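You operate a simulated robot arm through the tools that you are given. There is no shell and no other tool.

You run a simulated two-armed robot. Do the job below in one go: nothing can be reset, and whatever is moved stays where it is left.

## Task
Fit the wide ring and white nut on the silver thread and tighten with the large socket.
Fine: hand tight first, then about a quarter turn; socket back in its slot. Set down upright: large socket.
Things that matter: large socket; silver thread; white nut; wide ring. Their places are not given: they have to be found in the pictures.

The check looks at the end state, three seconds after you hand in, the way a careful person would. Anything else that was tipped, shoved, dropped, spilled or broken makes it a failure.

## Robot
Two 6-joint arms with fingered hands on one trunk that stands fixed in place. Base frame: the origin is at the foot of the trunk, x ahead of it, y to its left, z up; the work surface is at about z = 0.85. Readings come in m, degrees, newtons and seconds.
The left shoulder is at [0.07, 0.191, 1.003], the right one opposite. Each reaches about 0.983 m from its shoulder. Payload 4.7 kg a hand.
Tool frame (each hand has its own): the origin (TCP) lies between the finger pads and is the grasp point; the fingertips stand 0.036 m ahead of it; z points along the fingers, y is the line along which they close. The gripper opens to 0.12 m; its body begins 0.042 m behind the TCP. The gripper is a hand of 5 fingers: y runs from the thumb to the fingers, the wrist lies at [-0.018, -0.113, -0.198] in the tool frame.
Orientation is told as [roll, pitch, yaw] about the base's x, y, z axes, in that order, counted from this pose: with the fingers straight down and the wrist toward the robot, the tool's x, y and z point along [0, 1, 0], [1, 0, 0] and [0, 0, -1] of the base frame.

## Interface
- The arms move only by the tool servo_tool. It takes "left_moves", "right_moves" or both (then of equal length, played together; a hand with none holds still); each is one flat list of numbers, 6 for each row, row after row: the shift along the tool's x, y, z in cm, then the turn, a rotation vector about the tool's x, y, z in degrees. In form: [x, y, z, wx, wy, wz, x, y, z, wx, wy, wz, ...]. A call has 1 to 20 rows; each row is the pose to reach, as a shift and turn from the pose commanded when the call began, along the tool's axes at that moment. A row lasts 0.2 s, in which the tool goes at most 0.05 m and 8.6 degrees; a call with a longer step from one row to the next is refused whole. Where a pose cannot be reached the arm comes as near as it can. A force on the tool above 90 N (or 10 N above the force at the start of the call, whichever is more), or a blocked arm, ends the call early, and 0.2 s more pass. In this call time passes only in rows, and 0.2 s behind the last. The reply holds the time, the measured pose of the TCP, the force on the tool along the base axes, the opening and the grip force, in the units named above and with some noise, with the torque about the TCP (base axes, N m) and any sound that the robot's microphone picked up, and new pictures: "views" is both (left out), scene, wrist or none (wrist: the cameras of the hands that moved).
- Cameras (640 x 400 px; columns grow to the right, rows downward): "scene" is now at [0.1216, -0.0634, 1.2702]; the picture's right is [-0.66, -0.75, 0.00], its down [-0.13, 0.12, -0.98] and it looks along [0.74, -0.65, -0.18] (base axes); focal length 214 px, centre (320, 200). "left" rides on the left gripper at [-0.072, -0.091, -0.143] in its tool frame; the picture's right is [-0.80, -0.28, 0.53], its down [0.53, -0.73, 0.42] and it looks along [0.27, 0.62, 0.74] (tool axes); focal length 234 px, centre (320, 200). "right" rides on the right gripper at [0.073, -0.091, -0.143] in its tool frame; the picture's right is [-0.80, 0.28, -0.53], its down [-0.53, -0.73, 0.42] and it looks along [-0.27, 0.62, 0.74] (tool axes); focal length 234 px, centre (320, 200).
- raise_lower(by): slides the trunk up (or, below 0, down) by that many m; the arms and the scene camera ride with it, the base frame stays. It gives what a move gives, with no picture.
- curl_fingers(index, middle, ring, little, thumb_bend, thumb_turn, hand): sets how far each is bent, from 0 (flat) to 100 (curled in); at 30 the hand is open as for a grip, at 70 the pads meet at the TCP. One left out holds its place. A second passes; each finger stops where it meets its share of the squeeze, and holds until it gets a number again. It is the only way to open and close the hand. It gives what a move gives, with no picture; readings hold the bend of each and the force on index, middle, ring, little, thumb and palm. thumb_turn goes from beside the hand (0) to across from the fingers (100), as for a grip.
- pan_tilt(pan, tilt): turns the head with the scene camera to pan (to the left, within 86 degrees either way) and tilt (down, from -29 to 69), counted from straight ahead of the robot. It gives what a move gives, and a new picture of the scene camera.
- locate(camera, pixels): for up to 12 pixels [column, row] of the newest picture of that camera ("zoom" is the newest enlarged one), the place [x, y, z] in the base frame of the surface seen there, good to about 0.002 m. No time passes.
- close_up(camera, box): a new picture of the part [left, top, right, bottom] of that camera's present view, enlarged. No time passes.
- close_job(): hands the job in; it is judged then, once.

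Unless the task says otherwise, let go and move clear before handing in.

The tools are called after "Request:" as name(argument=value, ...) on one line, values as JSON. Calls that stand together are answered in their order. servo_tool: Moves the arms, as the interface text tells. Its arguments: {"type":"object","properties":{"left_moves":{"type":"array"},"right_moves":{"type":"array"},"views":{"type":"string","enum":["both","scene","wrist","none"]}},"required":[]} The other tools are called the same way: raise_lower (by) moves the trunk up or down; curl_fingers (index, middle, ring, little, thumb_bend, thumb_turn, hand) moves the fingers one by one; pan_tilt (pan, tilt) turns the head that bears the scene camera; locate (camera, pixels) gives the place of the surface under pixels of a picture; close_up (camera, box) takes an enlarged picture of a part of a camera's view; close_job () hands the job in.

At the start:

```text
t: 0.0
left_eef_pos: [0.7152, -0.023, 1.3208]
left_tcp_rot: [0.0, 0.0, -0.1]
left_contact_force: [0.6, 0.5, 0.4]
left_moment: [-0.02, 0.0, 0.02]
left_grip_width: 0.1197
left_grasp_force: 0.1
left_shape: jaw
left_bend: [30.0, 30.0, 30.0, 30.0, 30.0, 98.0]
left_finger forces: [0.0, 0.0, 0.0, 0.0, 0.0, 0.0]
right_eef_pos: [0.2783, -0.4269, 1.2282]
right_tcp_rot: [0.0, 0.0, 0.0]
right_contact_force: [-0.8, -0.3, 0.3]
right_moment: [0.03, -0.03, 0.03]
right_grip_width: 0.1196
right_grasp_force: 0.2
right_shape: jaw
right_bend: [30.0, 30.0, 30.0, 30.0, 30.0, 98.0]
right_finger forces: [0.0, 0.0, 0.0, 0.0, 0.0, 0.0]
trunk travel left (down, up): [-0.479, 0.461]
head pan, tilt (commanded): [-41.6, 10.2]
```

scene: 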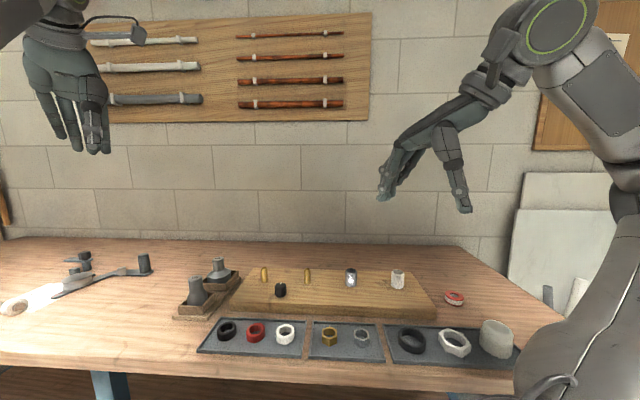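
right: 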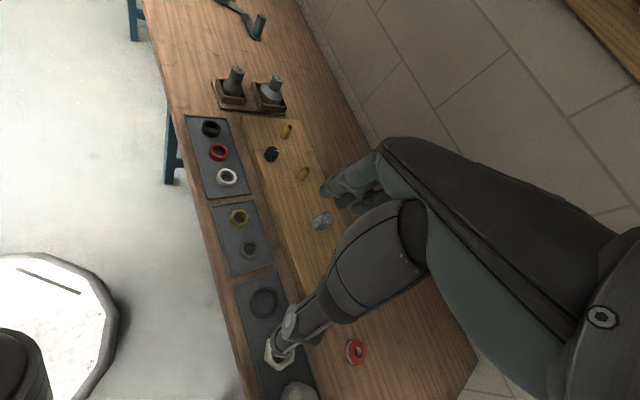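
left: 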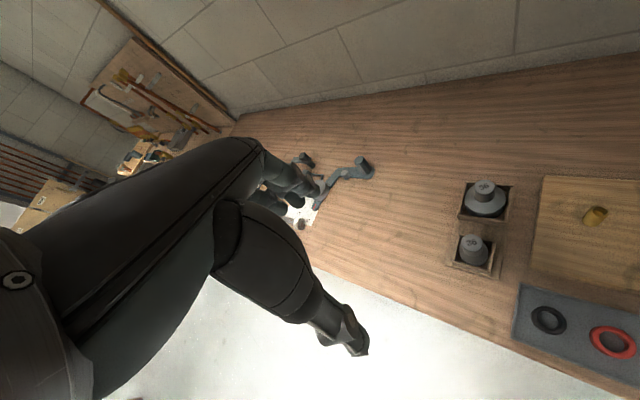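

The scene picture shows a board with studs (two brass at about (265,273) and (307,275), two silver at about (351,277) and (397,279)), trays with rings and nuts in front, and two sockets in wooden slots at (196,290) and (219,268). I'll enlarge those areas before moving anything.

Request:
close_up(camera="scene", box=[170, 240, 350, 360])

Request:
close_up(camera="scene", box=[320, 250, 530, 380])

Request:
close_up(camera="left", box=[420, 150, 640, 380])

Request:
close_up(camera="right", box=[170, 60, 390, 400])

```text
3.33 times, centred on (260, 300) of scene
```

zoom: 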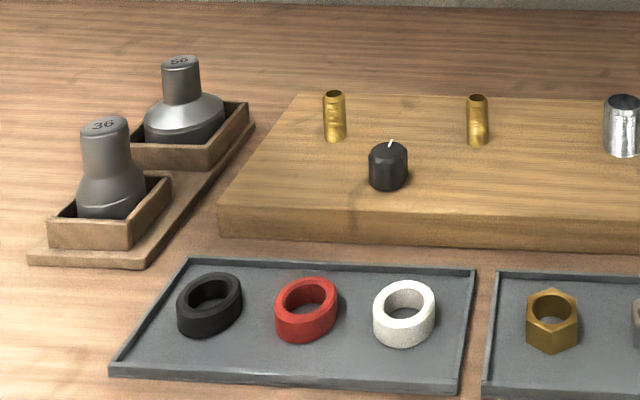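

```text
3.05 times, centred on (425, 315) of scene
```

zoom: 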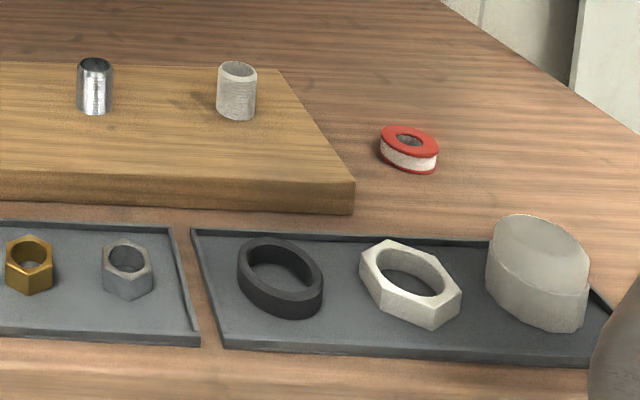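

```text
1.74 times, centred on (530, 265) of left
```

zoom: 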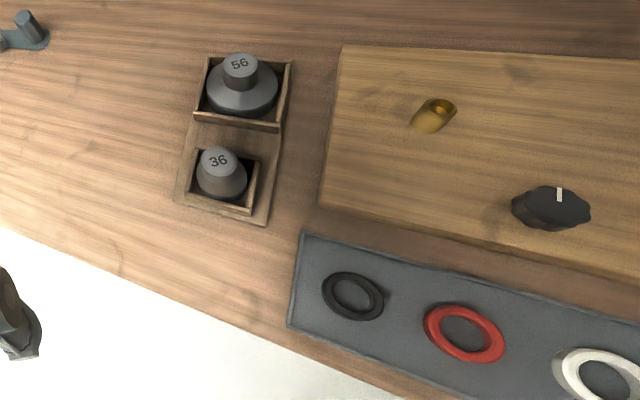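

```text
1.18 times, centred on (280, 230) of right
```

zoom: 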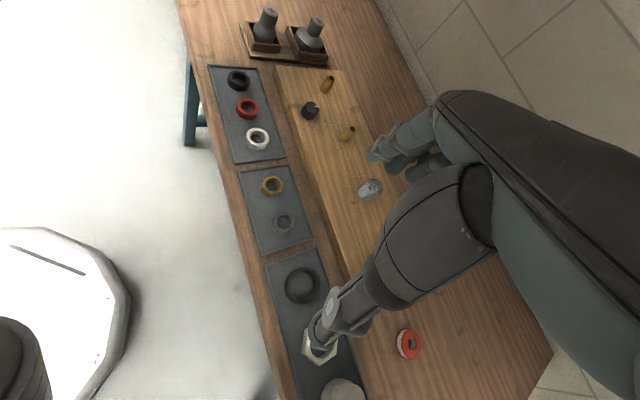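

The close-ups show sockets marked 36 and 56, a shiny chrome stud, a whitish stud, three small rings, brass and grey nuts, a big black ring, a big white hex nut and a white cap. I'll turn the head for a better view and then measure sizes.

Request:
pan_tilt(pan=-41.6, tilt=40)

```text
t: 0.9
left_eef_pos: [0.7154, -0.0234, 1.3209]
left_tcp_rot: [-0.1, 0.0, 0.0]
left_contact_force: [0.6, 0.6, 0.9]
left_moment: [0.01, -0.03, 0.0]
left_grip_width: 0.1197
left_grasp_force: 0.0
left_shape: jaw
left_bend: [30.0, 30.0, 30.0, 30.0, 30.0, 98.0]
left_finger forces: [0.1, 0.0, 0.1, 0.1, 0.1, 0.0]
right_eef_pos: [0.2793, -0.4293, 1.228]
right_tcp_rot: [0.1, 0.0, 0.0]
right_contact_force: [-0.6, -0.4, -0.7]
right_moment: [-0.01, 0.01, 0.0]
right_grip_width: 0.1198
right_grasp_force: 0.1
right_shape: jaw
right_bend: [30.0, 30.0, 30.0, 30.0, 30.0, 98.0]
right_finger forces: [0.0, 0.1, 0.0, 0.0, 0.0, 0.1]
trunk travel left (down, up): [-0.479, 0.461]
head pan, tilt (commanded): [-41.6, 40.0]
```

scene: 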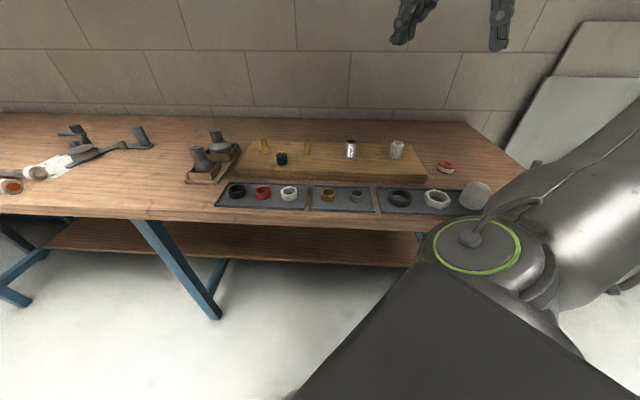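

Request:
close_up(camera="scene", box=[180, 125, 330, 219])

Request:
close_up(camera="scene", box=[310, 125, 510, 250])

Request:
close_up(camera="scene", box=[0, 110, 180, 222])

```text
4.26 times, centred on (255, 172) of scene
```

zoom: 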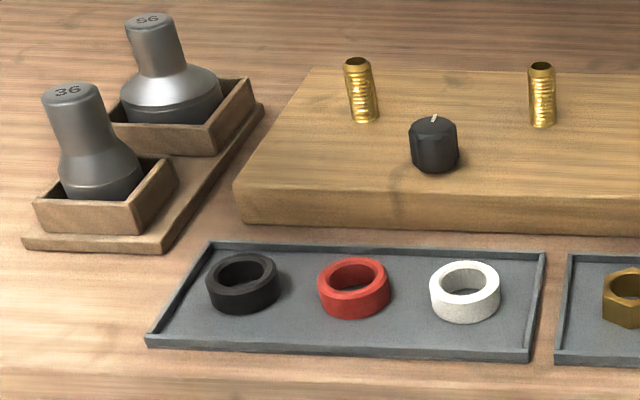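

```text
3.20 times, centred on (410, 188) of scene
```

zoom: 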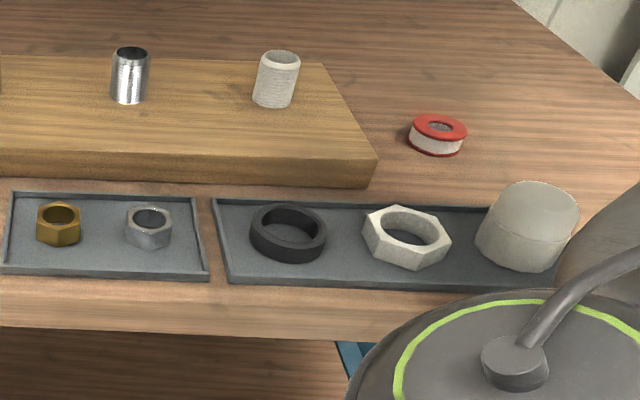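

```text
3.56 times, centred on (90, 166) of scene
```

zoom: 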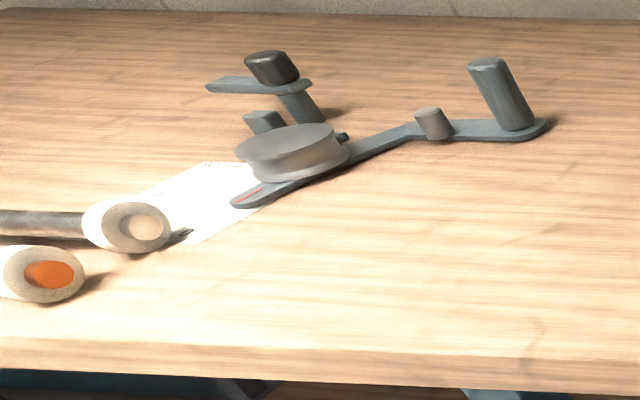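

Zoomed view: chrome stud at about (351,149) in the scene, white stud at (396,150), black wide ring at (400,198), white nut at (437,199). I'll measure sizes with locate.

Request:
close_up(camera="scene", box=[330, 130, 490, 230])

```text
4.00 times, centred on (410, 180) of scene
```

zoom: 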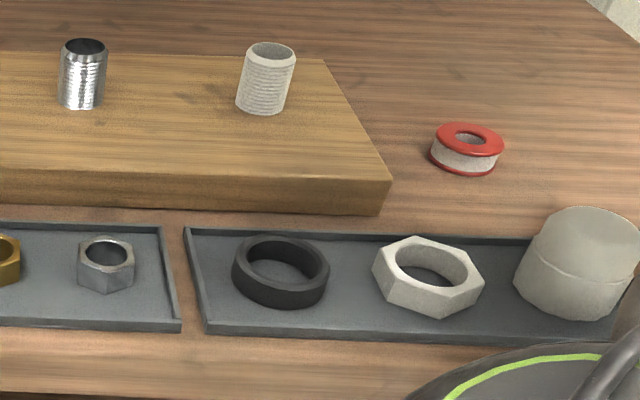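

Request:
locate(camera="zoom", pixels=[[63, 75], [104, 75], [84, 42], [82, 106], [248, 70], [290, 72], [270, 47], [260, 110], [120, 120], [375, 265], [481, 280], [430, 240]])

Request:
locate(camera="zoom", pixels=[[280, 239], [236, 272], [327, 278], [280, 290], [280, 270], [250, 262], [312, 265], [420, 312], [397, 268], [466, 275], [430, 280], [350, 310]])

Request:
locate(camera="zoom", pixels=[[80, 262], [134, 270], [107, 240], [86, 254], [133, 256], [570, 320], [520, 280], [600, 210], [60, 320], [200, 150], [470, 130], [465, 172]])

```text
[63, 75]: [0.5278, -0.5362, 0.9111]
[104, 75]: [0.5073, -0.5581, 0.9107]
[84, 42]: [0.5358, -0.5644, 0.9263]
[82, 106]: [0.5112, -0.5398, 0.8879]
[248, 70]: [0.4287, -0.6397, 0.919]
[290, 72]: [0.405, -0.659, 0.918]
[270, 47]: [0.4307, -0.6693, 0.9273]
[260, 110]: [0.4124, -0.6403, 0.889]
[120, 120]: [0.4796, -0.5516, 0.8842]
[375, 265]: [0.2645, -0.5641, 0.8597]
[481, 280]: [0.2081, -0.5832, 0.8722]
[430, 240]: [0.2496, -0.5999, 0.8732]
```

```text
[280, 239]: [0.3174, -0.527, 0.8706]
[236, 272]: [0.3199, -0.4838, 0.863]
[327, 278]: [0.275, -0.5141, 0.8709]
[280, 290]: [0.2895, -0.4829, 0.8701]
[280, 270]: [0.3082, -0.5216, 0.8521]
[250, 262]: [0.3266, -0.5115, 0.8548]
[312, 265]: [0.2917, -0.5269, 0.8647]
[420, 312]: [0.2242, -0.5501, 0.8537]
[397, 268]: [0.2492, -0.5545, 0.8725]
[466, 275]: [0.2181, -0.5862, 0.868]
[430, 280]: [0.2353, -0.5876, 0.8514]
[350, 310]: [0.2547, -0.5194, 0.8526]
```

```text
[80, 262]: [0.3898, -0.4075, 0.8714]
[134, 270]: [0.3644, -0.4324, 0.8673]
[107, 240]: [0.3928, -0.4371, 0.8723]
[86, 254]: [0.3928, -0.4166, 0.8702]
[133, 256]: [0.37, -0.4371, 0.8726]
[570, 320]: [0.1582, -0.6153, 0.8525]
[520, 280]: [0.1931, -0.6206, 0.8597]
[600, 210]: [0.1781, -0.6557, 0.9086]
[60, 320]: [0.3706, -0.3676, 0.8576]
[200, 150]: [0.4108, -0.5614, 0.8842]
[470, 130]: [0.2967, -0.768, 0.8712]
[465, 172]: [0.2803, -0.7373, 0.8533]
```

Rough sizes: chrome stud about 0.034–0.038 across, white nut hole about 0.044, wide black ring about 0.055 outside. Before going on, I'll look round the rest of the bench in case there is another silver thread.

Request:
pan_tilt(pan=0, tilt=35)

```text
t: 2.0
left_eef_pos: [0.7154, -0.024, 1.3211]
left_tcp_rot: [-0.1, 0.0, 0.0]
left_contact_force: [0.4, -0.7, -0.3]
left_moment: [-0.03, 0.0, 0.01]
left_grip_width: 0.1196
left_grasp_force: 0.0
left_shape: jaw
left_bend: [30.0, 30.0, 30.0, 30.0, 30.0, 98.0]
left_finger forces: [0.0, 0.0, 0.0, 0.1, 0.0, 0.1]
right_eef_pos: [0.2805, -0.4278, 1.2277]
right_tcp_rot: [0.0, 0.0, 0.0]
right_contact_force: [0.3, 0.6, 0.7]
right_moment: [0.01, -0.03, 0.01]
right_grip_width: 0.1195
right_grasp_force: 0.1
right_shape: jaw
right_bend: [30.0, 30.0, 30.0, 30.0, 30.0, 98.0]
right_finger forces: [0.0, 0.0, 0.1, 0.1, 0.0, 0.0]
trunk travel left (down, up): [-0.479, 0.461]
head pan, tilt (commanded): [0.0, 35.0]
```

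scene: 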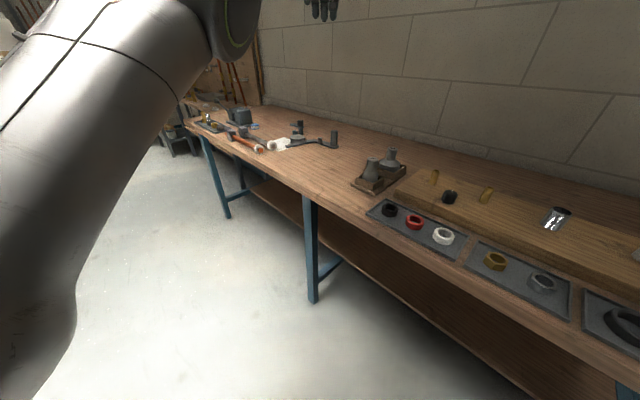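

No other thread shows on the bench, so the silver thread is the chrome stud on the board. I'll turn the head back and measure the remaining objects.

Request:
pan_tilt(pan=-45, tilt=30)

Request:
close_up(camera="scene", box=[190, 150, 350, 250])

```text
t: 3.1
left_eef_pos: [0.7155, -0.0233, 1.3201]
left_tcp_rot: [0.1, 0.0, -0.1]
left_contact_force: [0.5, 0.6, 0.5]
left_moment: [0.02, 0.02, -0.05]
left_grip_width: 0.1197
left_grasp_force: 0.1
left_shape: jaw
left_bend: [30.0, 30.0, 30.0, 30.0, 30.0, 98.0]
left_finger forces: [0.1, 0.0, 0.0, 0.0, 0.0, 0.0]
right_eef_pos: [0.2783, -0.4294, 1.228]
right_tcp_rot: [0.0, -0.1, 0.0]
right_contact_force: [0.7, 0.7, 0.2]
right_moment: [-0.01, 0.01, 0.03]
right_grip_width: 0.1195
right_grasp_force: 0.1
right_shape: jaw
right_bend: [30.0, 30.0, 30.0, 30.0, 30.0, 98.0]
right_finger forces: [0.0, 0.0, 0.0, 0.1, 0.1, 0.1]
trunk travel left (down, up): [-0.479, 0.461]
head pan, tilt (commanded): [-45.0, 30.0]
```

scene: 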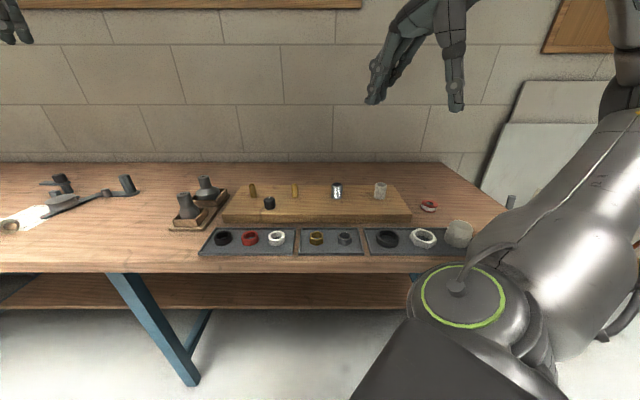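

```text
4.00 times, centred on (270, 200) of scene
```

zoom: 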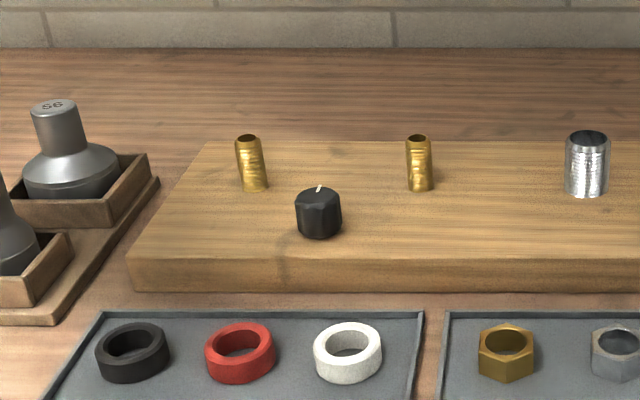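

Request:
locate(camera="zoom", pixels=[[54, 105], [25, 180], [117, 180], [133, 327], [98, 345], [170, 350], [240, 328], [348, 326], [567, 165], [607, 165], [587, 136], [587, 192]])

Request:
close_up(camera="scene", box=[150, 160, 246, 220])

```text
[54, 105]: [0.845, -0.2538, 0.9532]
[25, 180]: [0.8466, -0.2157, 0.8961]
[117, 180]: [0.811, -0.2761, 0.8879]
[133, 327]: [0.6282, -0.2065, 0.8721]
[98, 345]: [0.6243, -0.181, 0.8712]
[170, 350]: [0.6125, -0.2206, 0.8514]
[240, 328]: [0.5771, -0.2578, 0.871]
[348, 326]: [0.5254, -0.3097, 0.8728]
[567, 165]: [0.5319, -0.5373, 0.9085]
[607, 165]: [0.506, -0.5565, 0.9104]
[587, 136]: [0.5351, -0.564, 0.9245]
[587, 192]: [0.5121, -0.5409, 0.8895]
```

```text
6.67 times, centred on (198, 190) of scene
```

zoom: 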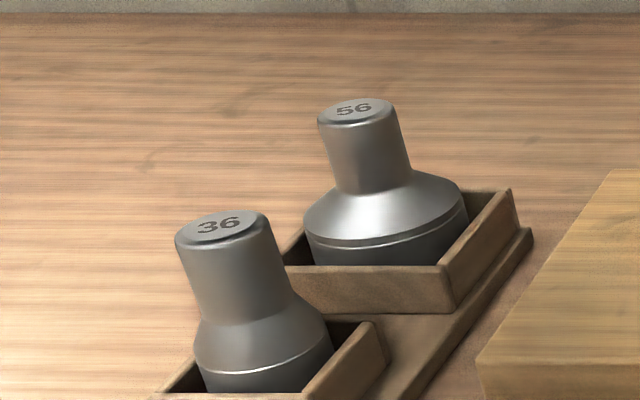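

Large socket (56) stands near (0.838, −0.25) with its top at about z 0.955; the chrome stud is near (0.518, −0.549), from z 0.884 up to 0.926. I'll bring the right hand to a yaw that matches the bench and look down at the nut and ring from above.

Request:
servo_tool(right_moves=[-1.5, -0.2, 2, 0, 0, 6, -3, -0.5, 4, 0, 0, 12, -4.5, -0.8, 6, 0, 0, 18, -6, -1, 8, 0, 0, 24, -7.5, -1.3, 9, 0, 0, 30, -9, -1.5, 10, 0, 0, 37, -10, -2, 11, 0, 0, 43], views="both")

```text
t: 4.8
left_eef_pos: [0.7155, -0.0236, 1.3211]
left_tcp_rot: [0.0, 0.1, 0.1]
left_contact_force: [0.7, 0.3, 0.3]
left_moment: [0.01, 0.01, 0.01]
left_grip_width: 0.1195
left_grasp_force: 0.0
left_shape: jaw
left_bend: [30.0, 30.0, 30.0, 30.0, 30.0, 98.0]
left_finger forces: [0.0, 0.0, 0.0, 0.0, 0.1, 0.0]
right_eef_pos: [0.2961, -0.4671, 1.1509]
right_tcp_rot: [-0.1, -0.1, -43.2]
right_contact_force: [-0.3, 0.6, -0.4]
right_moment: [0.0, 0.0, 0.02]
right_grip_width: 0.1201
right_grasp_force: 0.1
right_shape: jaw
right_bend: [30.0, 30.0, 30.0, 30.0, 30.0, 98.0]
right_finger forces: [0.0, 0.0, 0.0, 0.0, 0.0, 0.1]
right hand out of reach, approached as far as the arm can: row 1, 2, 3, 4, 5, 6, 7
trunk travel left (down, up): [-0.479, 0.461]
head pan, tilt (commanded): [-45.0, 30.0]
```

scene: 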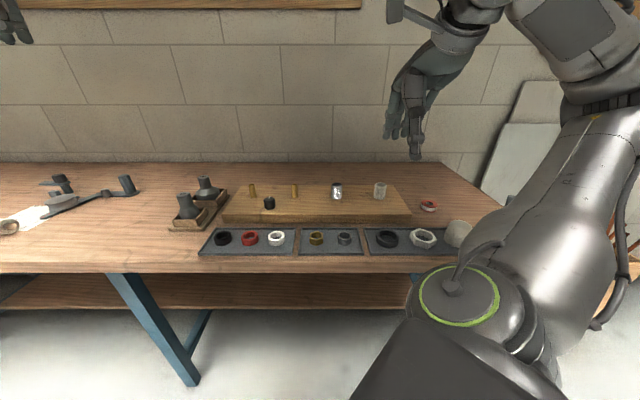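
right: 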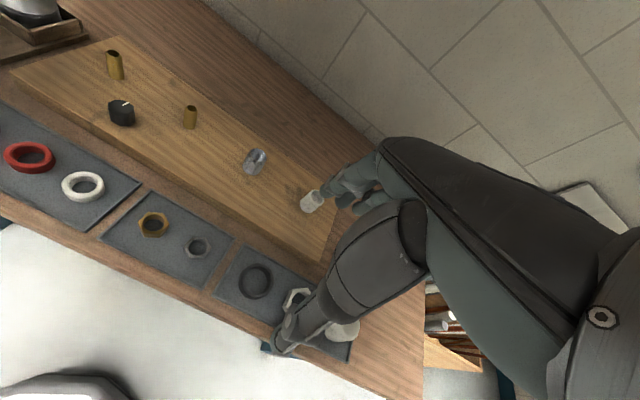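

The right arm could not fold this close to its shoulder (it stopped at (0.296, −0.467, 1.151)). Raising the trunk will give the arm room over the near trays and lift the scene camera for a steeper view.

Request:
raise_lower(by=0.38)

Request:
pan_tilt(pan=-45, tilt=50)

```text
t: 8.4
left_eef_pos: [0.7157, -0.0234, 1.7006]
left_tcp_rot: [0.1, -0.1, 0.0]
left_contact_force: [0.2, 1.4, -0.4]
left_moment: [0.0, 0.0, -0.01]
left_grip_width: 0.1196
left_grasp_force: 0.0
left_shape: jaw
left_bend: [30.0, 30.0, 30.0, 30.0, 30.0, 98.0]
left_finger forces: [0.0, 0.0, 0.0, 0.0, 0.0, 0.0]
right_eef_pos: [0.2971, -0.4675, 1.5304]
right_tcp_rot: [-0.2, -0.2, -43.1]
right_contact_force: [-0.1, 0.1, 0.0]
right_moment: [0.0, -0.03, 0.02]
right_grip_width: 0.1201
right_grasp_force: 0.1
right_shape: jaw
right_bend: [30.0, 30.0, 30.0, 30.0, 30.0, 98.0]
right_finger forces: [0.1, 0.0, 0.0, 0.0, 0.0, 0.0]
trunk travel left (down, up): [-0.859, 0.081]
head pan, tilt (commanded): [-45.0, 30.0]
```

```text
t: 9.2
left_eef_pos: [0.7155, -0.0245, 1.7004]
left_tcp_rot: [0.1, 0.1, 0.0]
left_contact_force: [-0.7, 0.0, 0.4]
left_moment: [0.01, -0.05, -0.03]
left_grip_width: 0.1195
left_grasp_force: 0.0
left_shape: jaw
left_bend: [30.0, 30.0, 30.0, 30.0, 30.0, 98.0]
left_finger forces: [0.1, 0.0, 0.1, 0.0, 0.0, 0.0]
right_eef_pos: [0.2971, -0.4672, 1.5305]
right_tcp_rot: [-0.2, 0.0, -43.1]
right_contact_force: [0.0, -0.5, 0.3]
right_moment: [-0.01, 0.0, -0.02]
right_grip_width: 0.1195
right_grasp_force: 0.1
right_shape: jaw
right_bend: [30.0, 30.0, 30.0, 30.0, 30.0, 98.0]
right_finger forces: [0.0, 0.0, 0.0, 0.0, 0.1, 0.0]
trunk travel left (down, up): [-0.859, 0.081]
head pan, tilt (commanded): [-45.0, 50.0]
```

scene: 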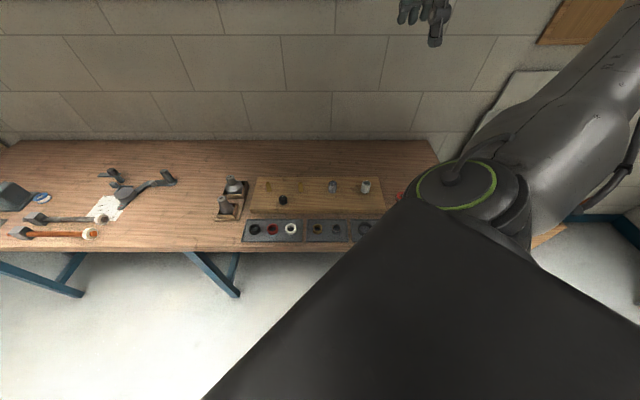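

The shoulder now hides the right tray in the scene view, but the reach should be better. I'll lower the right hand in steps toward the nut and watch through its wrist camera.

Request:
servo_tool(right_moves=[-0.7, 0.2, 4, 0, 0, 0, -1.4, 0.4, 8, 0, 0, 0, -2.1, 0.6, 12, 0, 0, 0, -2.8, 0.8, 16, 0, 0, 0, -3.5, 1, 20, 0, 0, 0, -4.2, 1.2, 24, 0, 0, 0, -5, 1.4, 28, 0, 0, 0, -6, 1.5, 32, 0, 0, 0, -7, 1.6, 36, 0, 0, 0], views="both")

```text
t: 11.4
left_eef_pos: [0.7194, -0.0254, 1.6993]
left_tcp_rot: [0.0, 0.1, 0.0]
left_contact_force: [0.2, -0.2, 0.1]
left_moment: [0.01, 0.03, -0.01]
left_grip_width: 0.1197
left_grasp_force: 0.1
left_shape: jaw
left_bend: [30.0, 30.0, 30.0, 30.0, 30.0, 98.0]
left_finger forces: [0.0, 0.0, 0.0, 0.0, 0.0, 0.0]
right_eef_pos: [0.4944, -0.4615, 1.3288]
right_tcp_rot: [13.5, -15.8, -38.8]
right_contact_force: [-0.4, -0.2, 0.1]
right_moment: [0.03, 0.01, 0.0]
right_grip_width: 0.1198
right_grasp_force: 0.0
right_shape: jaw
right_bend: [30.0, 30.0, 30.0, 30.0, 30.0, 98.0]
right_finger forces: [0.0, 0.1, 0.1, 0.0, 0.1, 0.0]
right hand out of reach, approached as far as the arm can: row 1, 2, 3, 4, 5, 6, 7, 8, 9
trunk travel left (down, up): [-0.859, 0.081]
head pan, tilt (commanded): [-45.0, 50.0]
stopped in row 9 (right hand): the arm was blocked; the commanded pose is now the measured one
```

scene: 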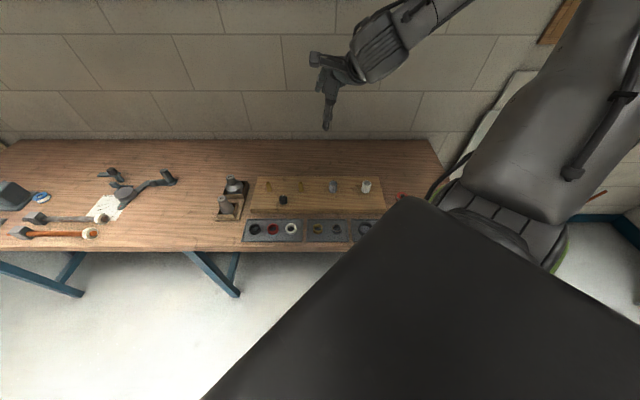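
right: 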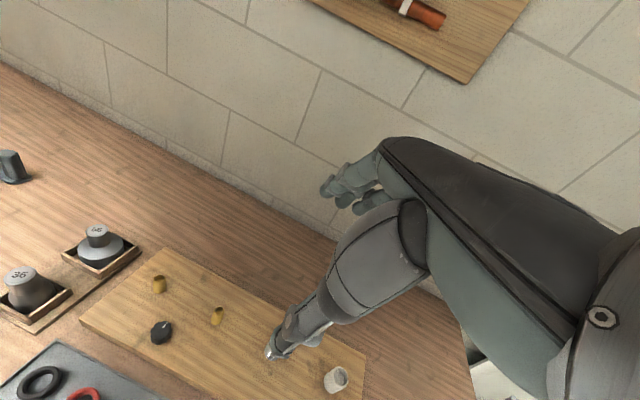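

The arm swung out to (0.494, −0.462, 1.329) with a tilt and then stopped as blocked. From this more open posture I'll level the hand and move it over the chrome stud, keeping it high.

Request:
servo_tool(right_moves=[-1.6, 0.4, 2.9, 2.5, -2.3, 1, -3.2, 0.7, 5.8, 5.1, -4.7, 2, -4.8, 1.1, 8.7, 7.6, -7, 3, -6.4, 1.4, 11.6, 10.2, -9.4, 4.1, -8, 1.8, 14.5, 12.7, -11.7, 5.1, -9.6, 2.1, 17.4, 15.3, -14.1, 6.1], views="both")

```text
t: 12.8
left_eef_pos: [0.7165, -0.0261, 1.6989]
left_tcp_rot: [0.1, -0.1, 0.0]
left_contact_force: [-0.2, -0.5, 0.1]
left_moment: [0.02, -0.02, 0.02]
left_grip_width: 0.1197
left_grasp_force: 0.1
left_shape: jaw
left_bend: [30.0, 30.0, 30.0, 30.0, 30.0, 98.0]
left_finger forces: [0.1, 0.0, 0.0, 0.0, 0.0, 0.0]
right_eef_pos: [0.5018, -0.5601, 1.158]
right_tcp_rot: [0.1, 0.2, -43.1]
right_contact_force: [-0.8, 0.1, 0.2]
right_moment: [0.0, -0.03, -0.01]
right_grip_width: 0.12
right_grasp_force: 0.1
right_shape: jaw
right_bend: [30.0, 30.0, 30.0, 30.0, 30.0, 98.0]
right_finger forces: [0.0, 0.0, 0.0, 0.0, 0.1, 0.0]
right hand out of reach, approached as far as the arm can: row 5, 6
trunk travel left (down, up): [-0.859, 0.081]
head pan, tilt (commanded): [-45.0, 50.0]
```

scene: 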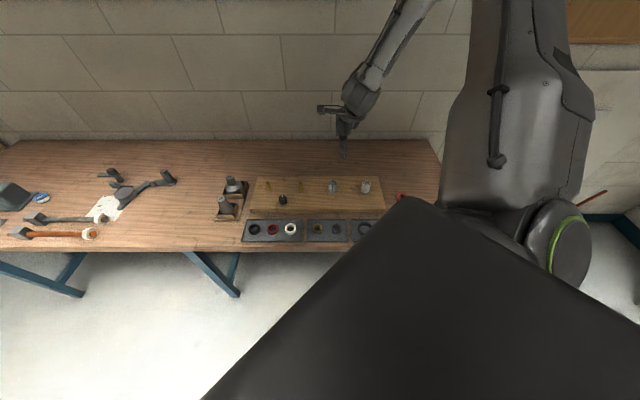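
right: 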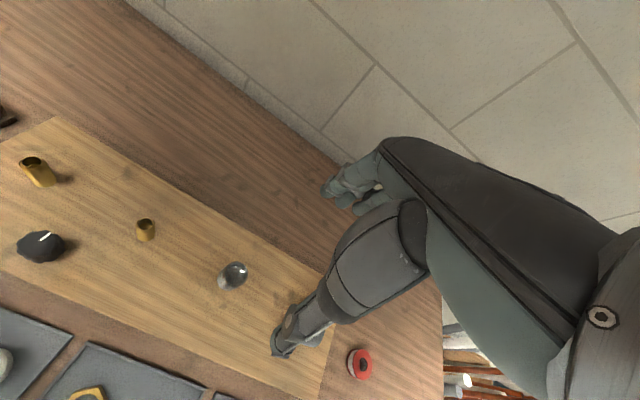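

The hand is level near (0.502, −0.560, 1.158) and the chrome stud shows at (232,275) in the wrist view. I'll enlarge it and measure its diameter.

Request:
close_up(camera="right", box=[192, 245, 272, 295])

```text
8.00 times, centred on (232, 270) of right
```

zoom: 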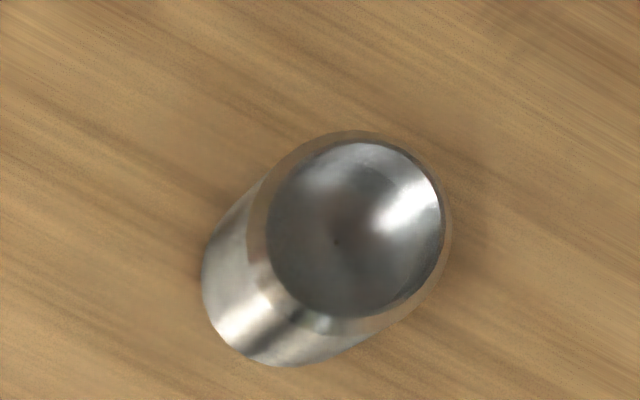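

Request:
locate(camera="zoom", pixels=[[258, 230], [444, 240], [350, 138], [335, 324], [290, 160], [425, 290], [425, 165], [270, 290], [215, 320], [245, 350]])

```text
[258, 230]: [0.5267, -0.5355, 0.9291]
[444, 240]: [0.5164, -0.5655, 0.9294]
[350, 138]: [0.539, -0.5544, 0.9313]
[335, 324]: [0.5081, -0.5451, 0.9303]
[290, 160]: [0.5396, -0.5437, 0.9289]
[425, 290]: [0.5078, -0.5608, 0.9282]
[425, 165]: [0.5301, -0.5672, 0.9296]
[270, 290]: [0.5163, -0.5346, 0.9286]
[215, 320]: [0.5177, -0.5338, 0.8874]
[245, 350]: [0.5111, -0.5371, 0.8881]
```

Chrome stud: centre about (0.523, −0.551), top z 0.929, about 0.035 across. I'll raise the trunk to its upper end for more clearance and then bring the hand over toward the white nut.

Request:
raise_lower(by=0.08)

Request:
servo_tool(right_moves=[0, 0, 4, 0, 0, 0, 0, 0, 8, 0, 0, -5, -2, -1, 11, 0, 0, -10, -6, -3, 13, 0, 0, -15, -10, -5, 15, 0, 0, -20, -14, -7, 15, 0, 0, -23, -17.4, -8.1, 15, 0, 0, -23], views="both")

```text
t: 14.0
left_eef_pos: [0.7164, -0.0227, 1.7807]
left_tcp_rot: [0.0, 0.0, 0.0]
left_contact_force: [-0.1, 0.5, 0.8]
left_moment: [0.0, -0.01, 0.01]
left_grip_width: 0.12
left_grasp_force: 0.0
left_shape: jaw
left_bend: [30.0, 30.0, 30.0, 30.0, 30.0, 98.0]
left_finger forces: [0.1, 0.0, 0.1, 0.1, 0.0, 0.0]
right_eef_pos: [0.5016, -0.5581, 1.2388]
right_tcp_rot: [0.1, 0.1, -43.2]
right_contact_force: [-0.2, 0.0, 0.1]
right_moment: [0.0, -0.03, 0.03]
right_grip_width: 0.1199
right_grasp_force: 0.1
right_shape: jaw
right_bend: [30.0, 30.0, 30.0, 30.0, 30.0, 98.0]
right_finger forces: [0.1, 0.0, 0.0, 0.1, 0.0, 0.1]
trunk travel left (down, up): [-0.939, 0.001]
head pan, tilt (commanded): [-45.0, 50.0]
```

```text
t: 15.6
left_eef_pos: [0.7126, -0.024, 1.783]
left_tcp_rot: [0.1, -0.1, 0.0]
left_contact_force: [1.4, -0.2, 0.1]
left_moment: [0.0, -0.02, 0.01]
left_grip_width: 0.1196
left_grasp_force: 0.1
left_shape: jaw
left_bend: [30.0, 30.0, 30.0, 30.0, 30.0, 98.0]
left_finger forces: [0.0, 0.0, 0.0, 0.0, 0.0, 0.0]
right_eef_pos: [0.323, -0.6223, 1.0903]
right_tcp_rot: [0.2, 0.1, -19.9]
right_contact_force: [0.1, 0.0, 0.5]
right_moment: [0.01, -0.01, 0.0]
right_grip_width: 0.1199
right_grasp_force: 0.1
right_shape: jaw
right_bend: [30.0, 30.0, 30.0, 30.0, 30.0, 98.0]
right_finger forces: [0.1, 0.0, 0.0, 0.0, 0.0, 0.0]
right hand out of reach, approached as far as the arm can: row 1, 2, 3, 4, 5, 6, 7
trunk travel left (down, up): [-0.939, 0.001]
head pan, tilt (commanded): [-45.0, 50.0]
```

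scene: 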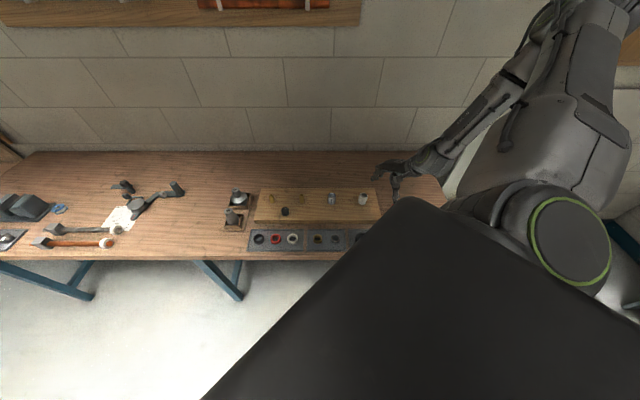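
right: 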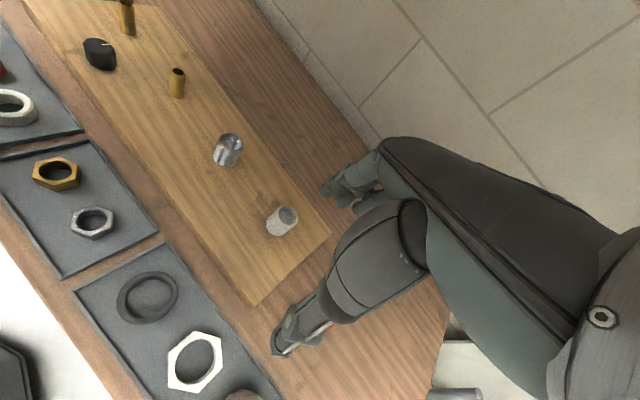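

Now the wrist view shows the white nut at (195,362), the wide black ring at (148,298) and the chrome stud at (228,150). I'll enlarge the nut and ring and measure them.

Request:
close_up(camera="right", box=[100, 260, 260, 400])

```text
2.86 times, centred on (180, 330) of right
```

zoom: 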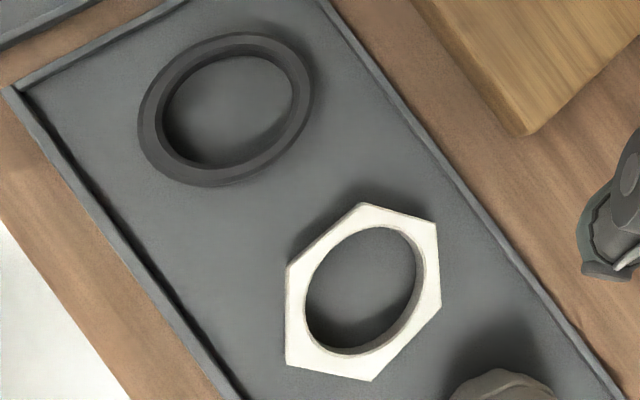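

Request:
locate(camera="zoom", pixels=[[363, 206], [434, 219], [439, 295], [370, 377], [289, 366], [289, 268], [384, 228], [345, 355], [310, 298], [424, 265], [330, 250], [405, 320]])

Request:
locate(camera="zoom", pixels=[[235, 35], [215, 185], [143, 120], [312, 85], [240, 56], [218, 167], [163, 118], [293, 88], [165, 60], [290, 150], [360, 220], [450, 380]])

```text
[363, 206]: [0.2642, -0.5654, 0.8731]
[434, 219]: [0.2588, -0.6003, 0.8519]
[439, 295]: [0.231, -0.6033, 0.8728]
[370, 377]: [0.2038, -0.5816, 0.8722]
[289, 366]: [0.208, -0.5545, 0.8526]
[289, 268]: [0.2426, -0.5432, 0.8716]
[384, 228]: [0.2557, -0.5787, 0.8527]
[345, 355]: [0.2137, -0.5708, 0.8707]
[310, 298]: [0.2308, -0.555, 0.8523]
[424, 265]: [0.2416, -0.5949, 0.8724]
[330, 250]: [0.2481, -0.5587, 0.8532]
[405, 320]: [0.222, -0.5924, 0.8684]
```

```text
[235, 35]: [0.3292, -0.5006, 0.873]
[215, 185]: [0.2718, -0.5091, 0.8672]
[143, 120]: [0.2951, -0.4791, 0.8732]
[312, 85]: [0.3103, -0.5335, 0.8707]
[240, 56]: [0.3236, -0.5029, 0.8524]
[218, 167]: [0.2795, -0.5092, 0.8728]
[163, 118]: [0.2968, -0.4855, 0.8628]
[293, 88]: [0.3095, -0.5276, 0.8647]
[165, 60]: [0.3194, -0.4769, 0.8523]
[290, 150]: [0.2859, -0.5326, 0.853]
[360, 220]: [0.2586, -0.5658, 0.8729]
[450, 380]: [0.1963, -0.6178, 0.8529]
```

White nut: centre about (0.2355, −0.573), about 0.063 across corners (so roughly 55 across flats, suiting the 56 socket), with a hole of about 0.044. I need to compare that with the studs, so I'll measure those more carefully.

Request:
close_up(camera="right", box=[200, 120, 310, 250])

Request:
locate(camera="zoom", pixels=[[200, 60], [300, 60], [250, 40]])

```text
3.08 times, centred on (255, 185) of right
```

zoom: 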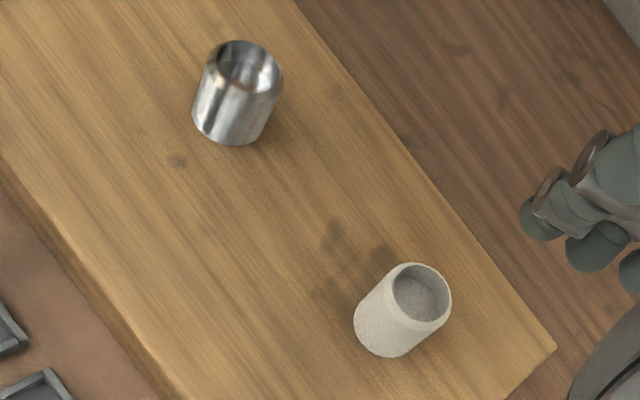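

```text
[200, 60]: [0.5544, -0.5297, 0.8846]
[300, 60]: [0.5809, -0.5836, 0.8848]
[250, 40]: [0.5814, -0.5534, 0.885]
```

I'll probe the edges of both studs along scan lines in this enlarged picture.

Request:
locate(camera="zoom", pixels=[[195, 105], [198, 105], [270, 105], [273, 105], [206, 70], [281, 80], [245, 42], [235, 143], [358, 310], [436, 330], [389, 270], [449, 300]])

Request:
close_up(camera="right", box=[20, 140, 140, 250])

```text
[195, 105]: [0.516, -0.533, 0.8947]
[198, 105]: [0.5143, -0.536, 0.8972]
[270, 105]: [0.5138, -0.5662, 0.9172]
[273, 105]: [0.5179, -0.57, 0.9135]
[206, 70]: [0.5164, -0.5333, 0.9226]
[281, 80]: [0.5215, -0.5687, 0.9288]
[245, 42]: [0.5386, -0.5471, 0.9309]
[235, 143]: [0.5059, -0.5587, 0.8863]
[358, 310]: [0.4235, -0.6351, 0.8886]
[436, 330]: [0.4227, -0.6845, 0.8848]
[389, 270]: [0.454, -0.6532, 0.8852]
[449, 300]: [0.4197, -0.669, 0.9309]
```

```text
3.64 times, centred on (80, 195) of right
```

zoom: 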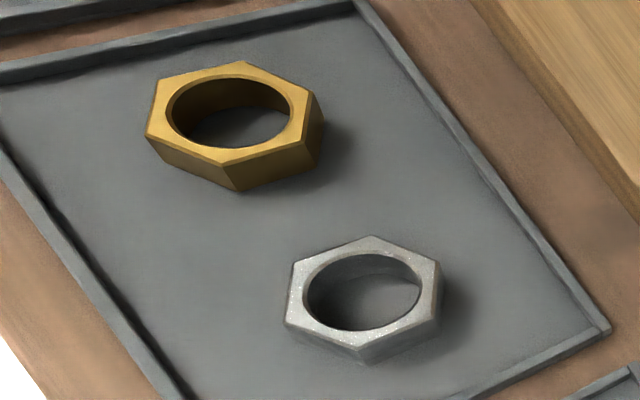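

Request:
locate(camera="zoom", pixels=[[295, 266], [371, 239], [437, 265], [435, 305], [362, 346], [291, 318], [304, 290], [423, 288], [362, 251], [365, 332], [240, 64], [227, 158]])

Request:
locate(camera="zoom", pixels=[[166, 110], [295, 110], [235, 76], [225, 148], [148, 135], [310, 95], [158, 80], [303, 140]])

```text
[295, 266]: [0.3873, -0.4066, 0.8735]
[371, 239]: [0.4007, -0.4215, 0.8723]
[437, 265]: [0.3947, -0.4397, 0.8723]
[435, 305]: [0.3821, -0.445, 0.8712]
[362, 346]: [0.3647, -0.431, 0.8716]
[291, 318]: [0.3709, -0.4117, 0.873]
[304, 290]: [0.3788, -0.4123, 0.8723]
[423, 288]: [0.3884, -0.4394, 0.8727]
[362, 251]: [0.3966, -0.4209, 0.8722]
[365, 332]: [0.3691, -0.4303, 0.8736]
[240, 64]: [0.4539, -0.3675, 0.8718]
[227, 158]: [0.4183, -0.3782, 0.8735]
```

```text
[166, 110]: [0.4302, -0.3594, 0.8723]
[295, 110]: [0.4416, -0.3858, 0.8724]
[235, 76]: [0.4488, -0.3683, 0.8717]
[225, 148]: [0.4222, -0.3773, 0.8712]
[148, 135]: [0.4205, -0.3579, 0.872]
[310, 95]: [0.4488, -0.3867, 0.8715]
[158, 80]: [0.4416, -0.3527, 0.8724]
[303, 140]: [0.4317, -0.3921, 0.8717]
```

The wide black ring measures about 0.058 outside with a 0.044 hole, centred near (0.3015, −0.506). The grey and brass nuts have holes of only about 0.028, so only the white nut and this ring go over the 0.038 chrome stud. I'll narrow the right hand's opening and look at how the fingers sit.

Request:
curl_fingers(hand="right", index=45, middle=45, ring=45, little=45, thumb_bend=45, thumb_turn=98)

Request:
close_up(camera="right", box=[200, 120, 440, 370])

Request:
close_up(camera="scene", box=[340, 130, 460, 220])

```text
t: 16.6
left_eef_pos: [0.7168, -0.023, 1.7791]
left_tcp_rot: [0.0, 0.2, 0.0]
left_contact_force: [-0.2, -0.4, -0.1]
left_moment: [0.03, 0.0, 0.04]
left_grip_width: 0.1196
left_grasp_force: 0.0
left_shape: jaw
left_bend: [30.0, 30.0, 30.0, 30.0, 30.0, 98.0]
left_finger forces: [0.0, 0.0, 0.0, 0.1, 0.0, 0.0]
right_eef_pos: [0.3242, -0.6225, 1.09]
right_tcp_rot: [0.0, 0.1, -20.0]
right_contact_force: [-0.3, -0.1, 0.6]
right_moment: [-0.04, 0.01, 0.03]
right_grip_width: 0.0787
right_grasp_force: 0.1
right_shape: fingers
right_bend: [45.0, 45.0, 45.0, 45.0, 45.0, 97.0]
right_finger forces: [0.0, 0.0, 0.0, 0.1, 0.1, 0.1]
trunk travel left (down, up): [-0.939, 0.001]
head pan, tilt (commanded): [-45.0, 50.0]
```

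```text
1.60 times, centred on (320, 245) of right
```

zoom: 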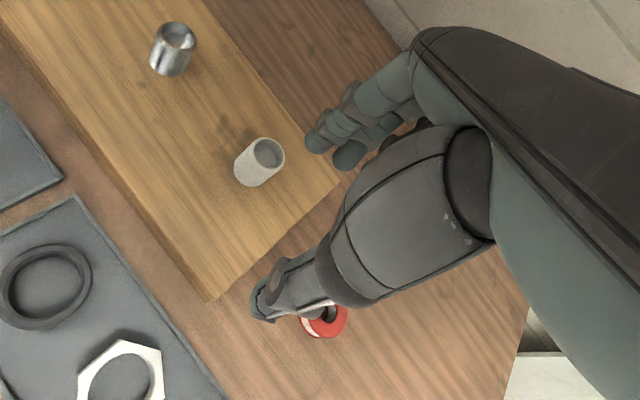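

```text
4.44 times, centred on (400, 175) of scene
```

zoom: 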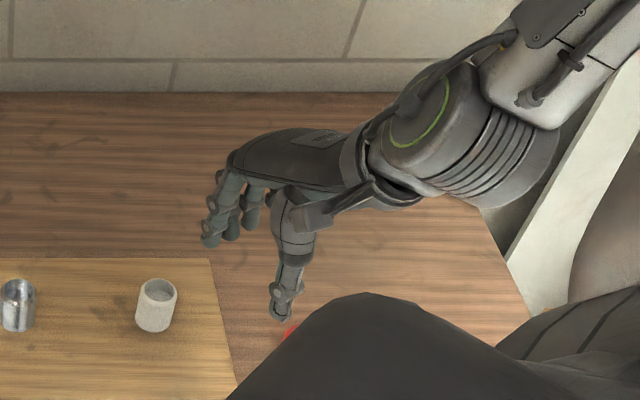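

I'll find where the fingertips and thumb tip sit relative to the TCP in this enlarged scene view.

Request:
locate(camera="zoom", pixels=[[208, 243], [230, 236], [250, 225], [280, 318], [272, 300], [212, 205], [285, 280], [300, 215], [255, 160], [330, 140], [420, 120]])

```text
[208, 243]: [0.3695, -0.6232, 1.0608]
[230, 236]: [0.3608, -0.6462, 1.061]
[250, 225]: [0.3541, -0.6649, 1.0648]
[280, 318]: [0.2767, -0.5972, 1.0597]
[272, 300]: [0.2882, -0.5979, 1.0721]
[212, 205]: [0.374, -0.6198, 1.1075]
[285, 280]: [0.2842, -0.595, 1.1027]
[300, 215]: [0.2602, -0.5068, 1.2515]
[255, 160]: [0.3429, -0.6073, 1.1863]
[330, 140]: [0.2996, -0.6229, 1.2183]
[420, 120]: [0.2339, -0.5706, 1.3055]
```

Relative to the TCP the index tip sits at about x +0.015, the middle at −0.010, the ring finger at −0.030 and the thumb near +0.005, so index, middle and thumb make a good three-point pinch. Next I'll measure the tray lips and board edge around the ring and nut.

Request:
locate(camera="right", pixels=[[160, 243], [236, 335], [205, 296], [89, 318], [120, 361], [75, 291], [100, 280], [250, 303], [155, 225], [60, 275], [148, 298], [275, 395]])

Request:
close_up(camera="right", box=[60, 220, 280, 400])

```text
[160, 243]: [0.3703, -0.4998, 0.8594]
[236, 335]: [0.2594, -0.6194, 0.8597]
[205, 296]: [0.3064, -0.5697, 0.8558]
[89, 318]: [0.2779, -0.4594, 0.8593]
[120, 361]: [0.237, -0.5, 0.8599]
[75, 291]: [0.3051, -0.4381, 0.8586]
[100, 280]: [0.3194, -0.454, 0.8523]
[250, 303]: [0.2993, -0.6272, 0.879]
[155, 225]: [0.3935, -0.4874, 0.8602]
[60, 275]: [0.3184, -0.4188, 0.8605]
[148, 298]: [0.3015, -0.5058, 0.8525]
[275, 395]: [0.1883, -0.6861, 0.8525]
```

```text
2.22 times, centred on (170, 310) of right
```

zoom: 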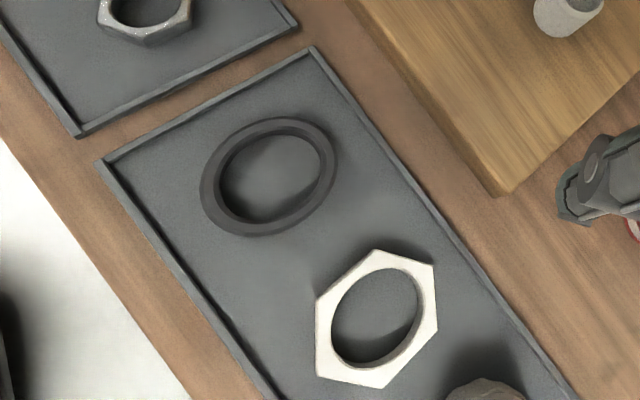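

The tray lips are about 0.046–0.049 from the ring centre and 8 mm high, so a yaw of 0 gives the fingers room. I'll fold the ring and little fingers out of the way, then move over the wide ring.

Request:
curl_fingers(hand="right", index=44, middle=44, ring=0, little=0, thumb_bend=44)

Request:
servo_tool(right_moves=[2, -1.2, 2, 0, 0, -4, 4, -2.4, 4, 0, 0, -8, 6, -3.6, 6, 0, 0, -12, 8, -4.8, 8, 0, 0, -16, 9.9, -6, 9, 0, 0, -20], views="both")

```text
t: 17.6
left_eef_pos: [0.7155, -0.0233, 1.7812]
left_tcp_rot: [0.1, 0.0, 0.0]
left_contact_force: [0.0, -0.3, -1.3]
left_moment: [0.02, 0.01, 0.02]
left_grip_width: 0.1196
left_grasp_force: 0.0
left_shape: jaw
left_bend: [30.0, 30.0, 30.0, 30.0, 30.0, 98.0]
left_finger forces: [0.1, 0.1, 0.0, 0.0, 0.0, 0.0]
right_eef_pos: [0.3233, -0.6228, 1.0914]
right_tcp_rot: [0.1, -0.1, -20.0]
right_contact_force: [0.0, -0.1, -0.3]
right_moment: [0.01, 0.02, 0.03]
right_grip_width: 0.0807
right_grasp_force: 0.1
right_shape: fingers
right_bend: [44.0, 44.0, 0.0, 0.0, 44.0, 97.0]
right_finger forces: [0.0, 0.0, 0.1, 0.0, 0.0, 0.1]
trunk travel left (down, up): [-0.939, 0.001]
head pan, tilt (commanded): [-45.0, 50.0]
```

```text
t: 18.8
left_eef_pos: [0.7133, -0.0217, 1.7819]
left_tcp_rot: [-0.1, -0.2, 0.0]
left_contact_force: [-1.3, -0.1, 0.0]
left_moment: [0.02, -0.01, 0.01]
left_grip_width: 0.1196
left_grasp_force: 0.1
left_shape: jaw
left_bend: [30.0, 30.0, 30.0, 30.0, 30.0, 98.0]
left_finger forces: [0.1, 0.1, 0.1, 0.1, 0.0, 0.1]
right_eef_pos: [0.302, -0.5076, 0.999]
right_tcp_rot: [0.4, 0.1, -0.3]
right_contact_force: [-0.7, 2.7, -1.9]
right_moment: [-0.11, -0.14, 0.01]
right_grip_width: 0.0811
right_grasp_force: 0.0
right_shape: fingers
right_bend: [44.0, 44.0, 0.0, 0.0, 44.0, 97.0]
right_finger forces: [0.0, 0.0, 0.0, 0.0, 0.0, 0.1]
right hand out of reach, approached as far as the arm can: row 1, 2
trunk travel left (down, up): [-0.939, 0.001]
head pan, tilt (commanded): [-45.0, 50.0]
```

scene: 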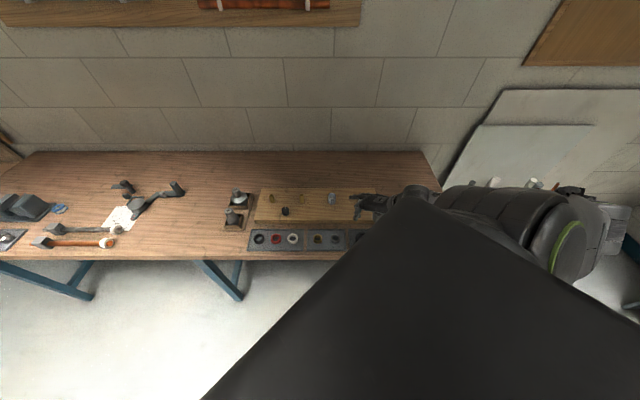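
right: 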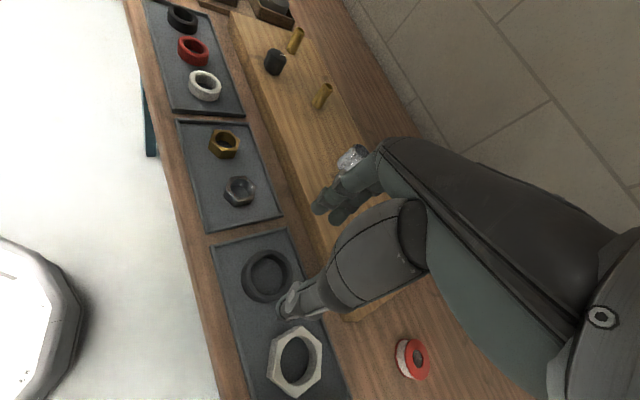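

The ring shows at (267,276), which is where a point straight below the TCP should appear. I'll come down 8 cm and look again.

Request:
servo_tool(right_moves=[-0.1, 0, 3, 0, 0, 0, -0.1, 0, 6, 0, 0, 0, -0.1, 0, 8, 0, 0, 0], views="wrist")

Request:
close_up(camera="right", box=[200, 160, 400, 330])

```text
t: 19.6
left_eef_pos: [0.7139, -0.0229, 1.7803]
left_tcp_rot: [0.0, 0.0, 0.0]
left_contact_force: [-0.2, 0.1, 0.2]
left_moment: [0.01, 0.01, 0.0]
left_grip_width: 0.12
left_grasp_force: 0.0
left_shape: jaw
left_bend: [30.0, 30.0, 30.0, 30.0, 30.0, 98.0]
left_finger forces: [0.1, 0.0, 0.0, 0.0, 0.0, 0.1]
right_eef_pos: [0.303, -0.5098, 0.9159]
right_tcp_rot: [0.0, -0.2, 0.1]
right_contact_force: [0.1, -0.2, -0.6]
right_moment: [0.03, 0.0, -0.02]
right_grip_width: 0.0811
right_grasp_force: 0.0
right_shape: fingers
right_bend: [44.0, 44.0, 0.0, 0.0, 44.0, 97.0]
right_finger forces: [0.0, 0.0, 0.0, 0.1, 0.0, 0.1]
trunk travel left (down, up): [-0.939, 0.001]
head pan, tilt (commanded): [-45.0, 50.0]
```

right: 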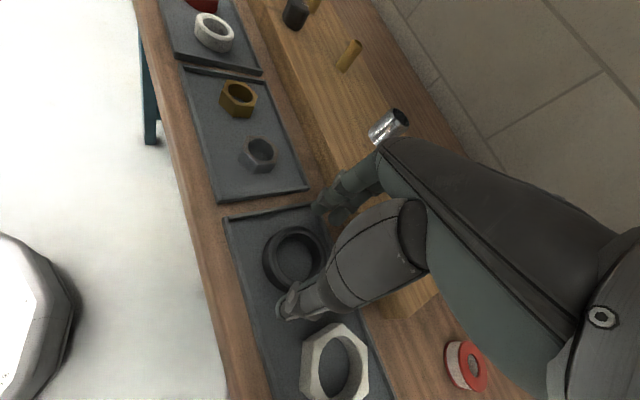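

```text
2.35 times, centred on (300, 245) of right
```

zoom: 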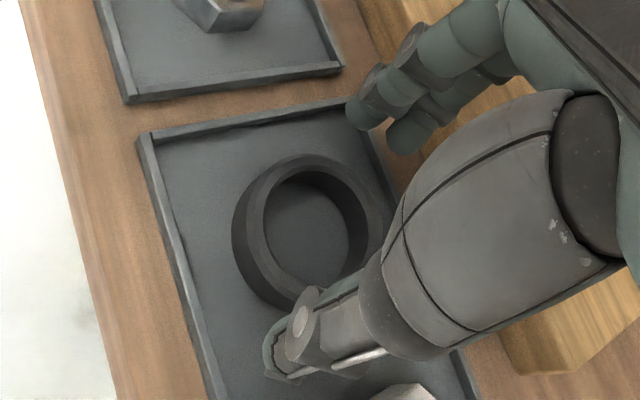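

Request:
locate(camera="zoom", pixels=[[285, 368], [300, 320], [360, 118], [402, 142], [310, 160], [300, 305], [237, 240], [383, 220], [345, 335]])

```text
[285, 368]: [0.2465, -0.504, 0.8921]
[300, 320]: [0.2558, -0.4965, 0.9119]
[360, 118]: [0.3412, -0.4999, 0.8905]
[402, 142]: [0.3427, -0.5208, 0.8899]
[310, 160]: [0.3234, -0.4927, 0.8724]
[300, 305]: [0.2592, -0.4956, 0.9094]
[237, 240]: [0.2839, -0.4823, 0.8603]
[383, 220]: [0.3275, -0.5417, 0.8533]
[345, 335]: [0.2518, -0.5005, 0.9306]
```

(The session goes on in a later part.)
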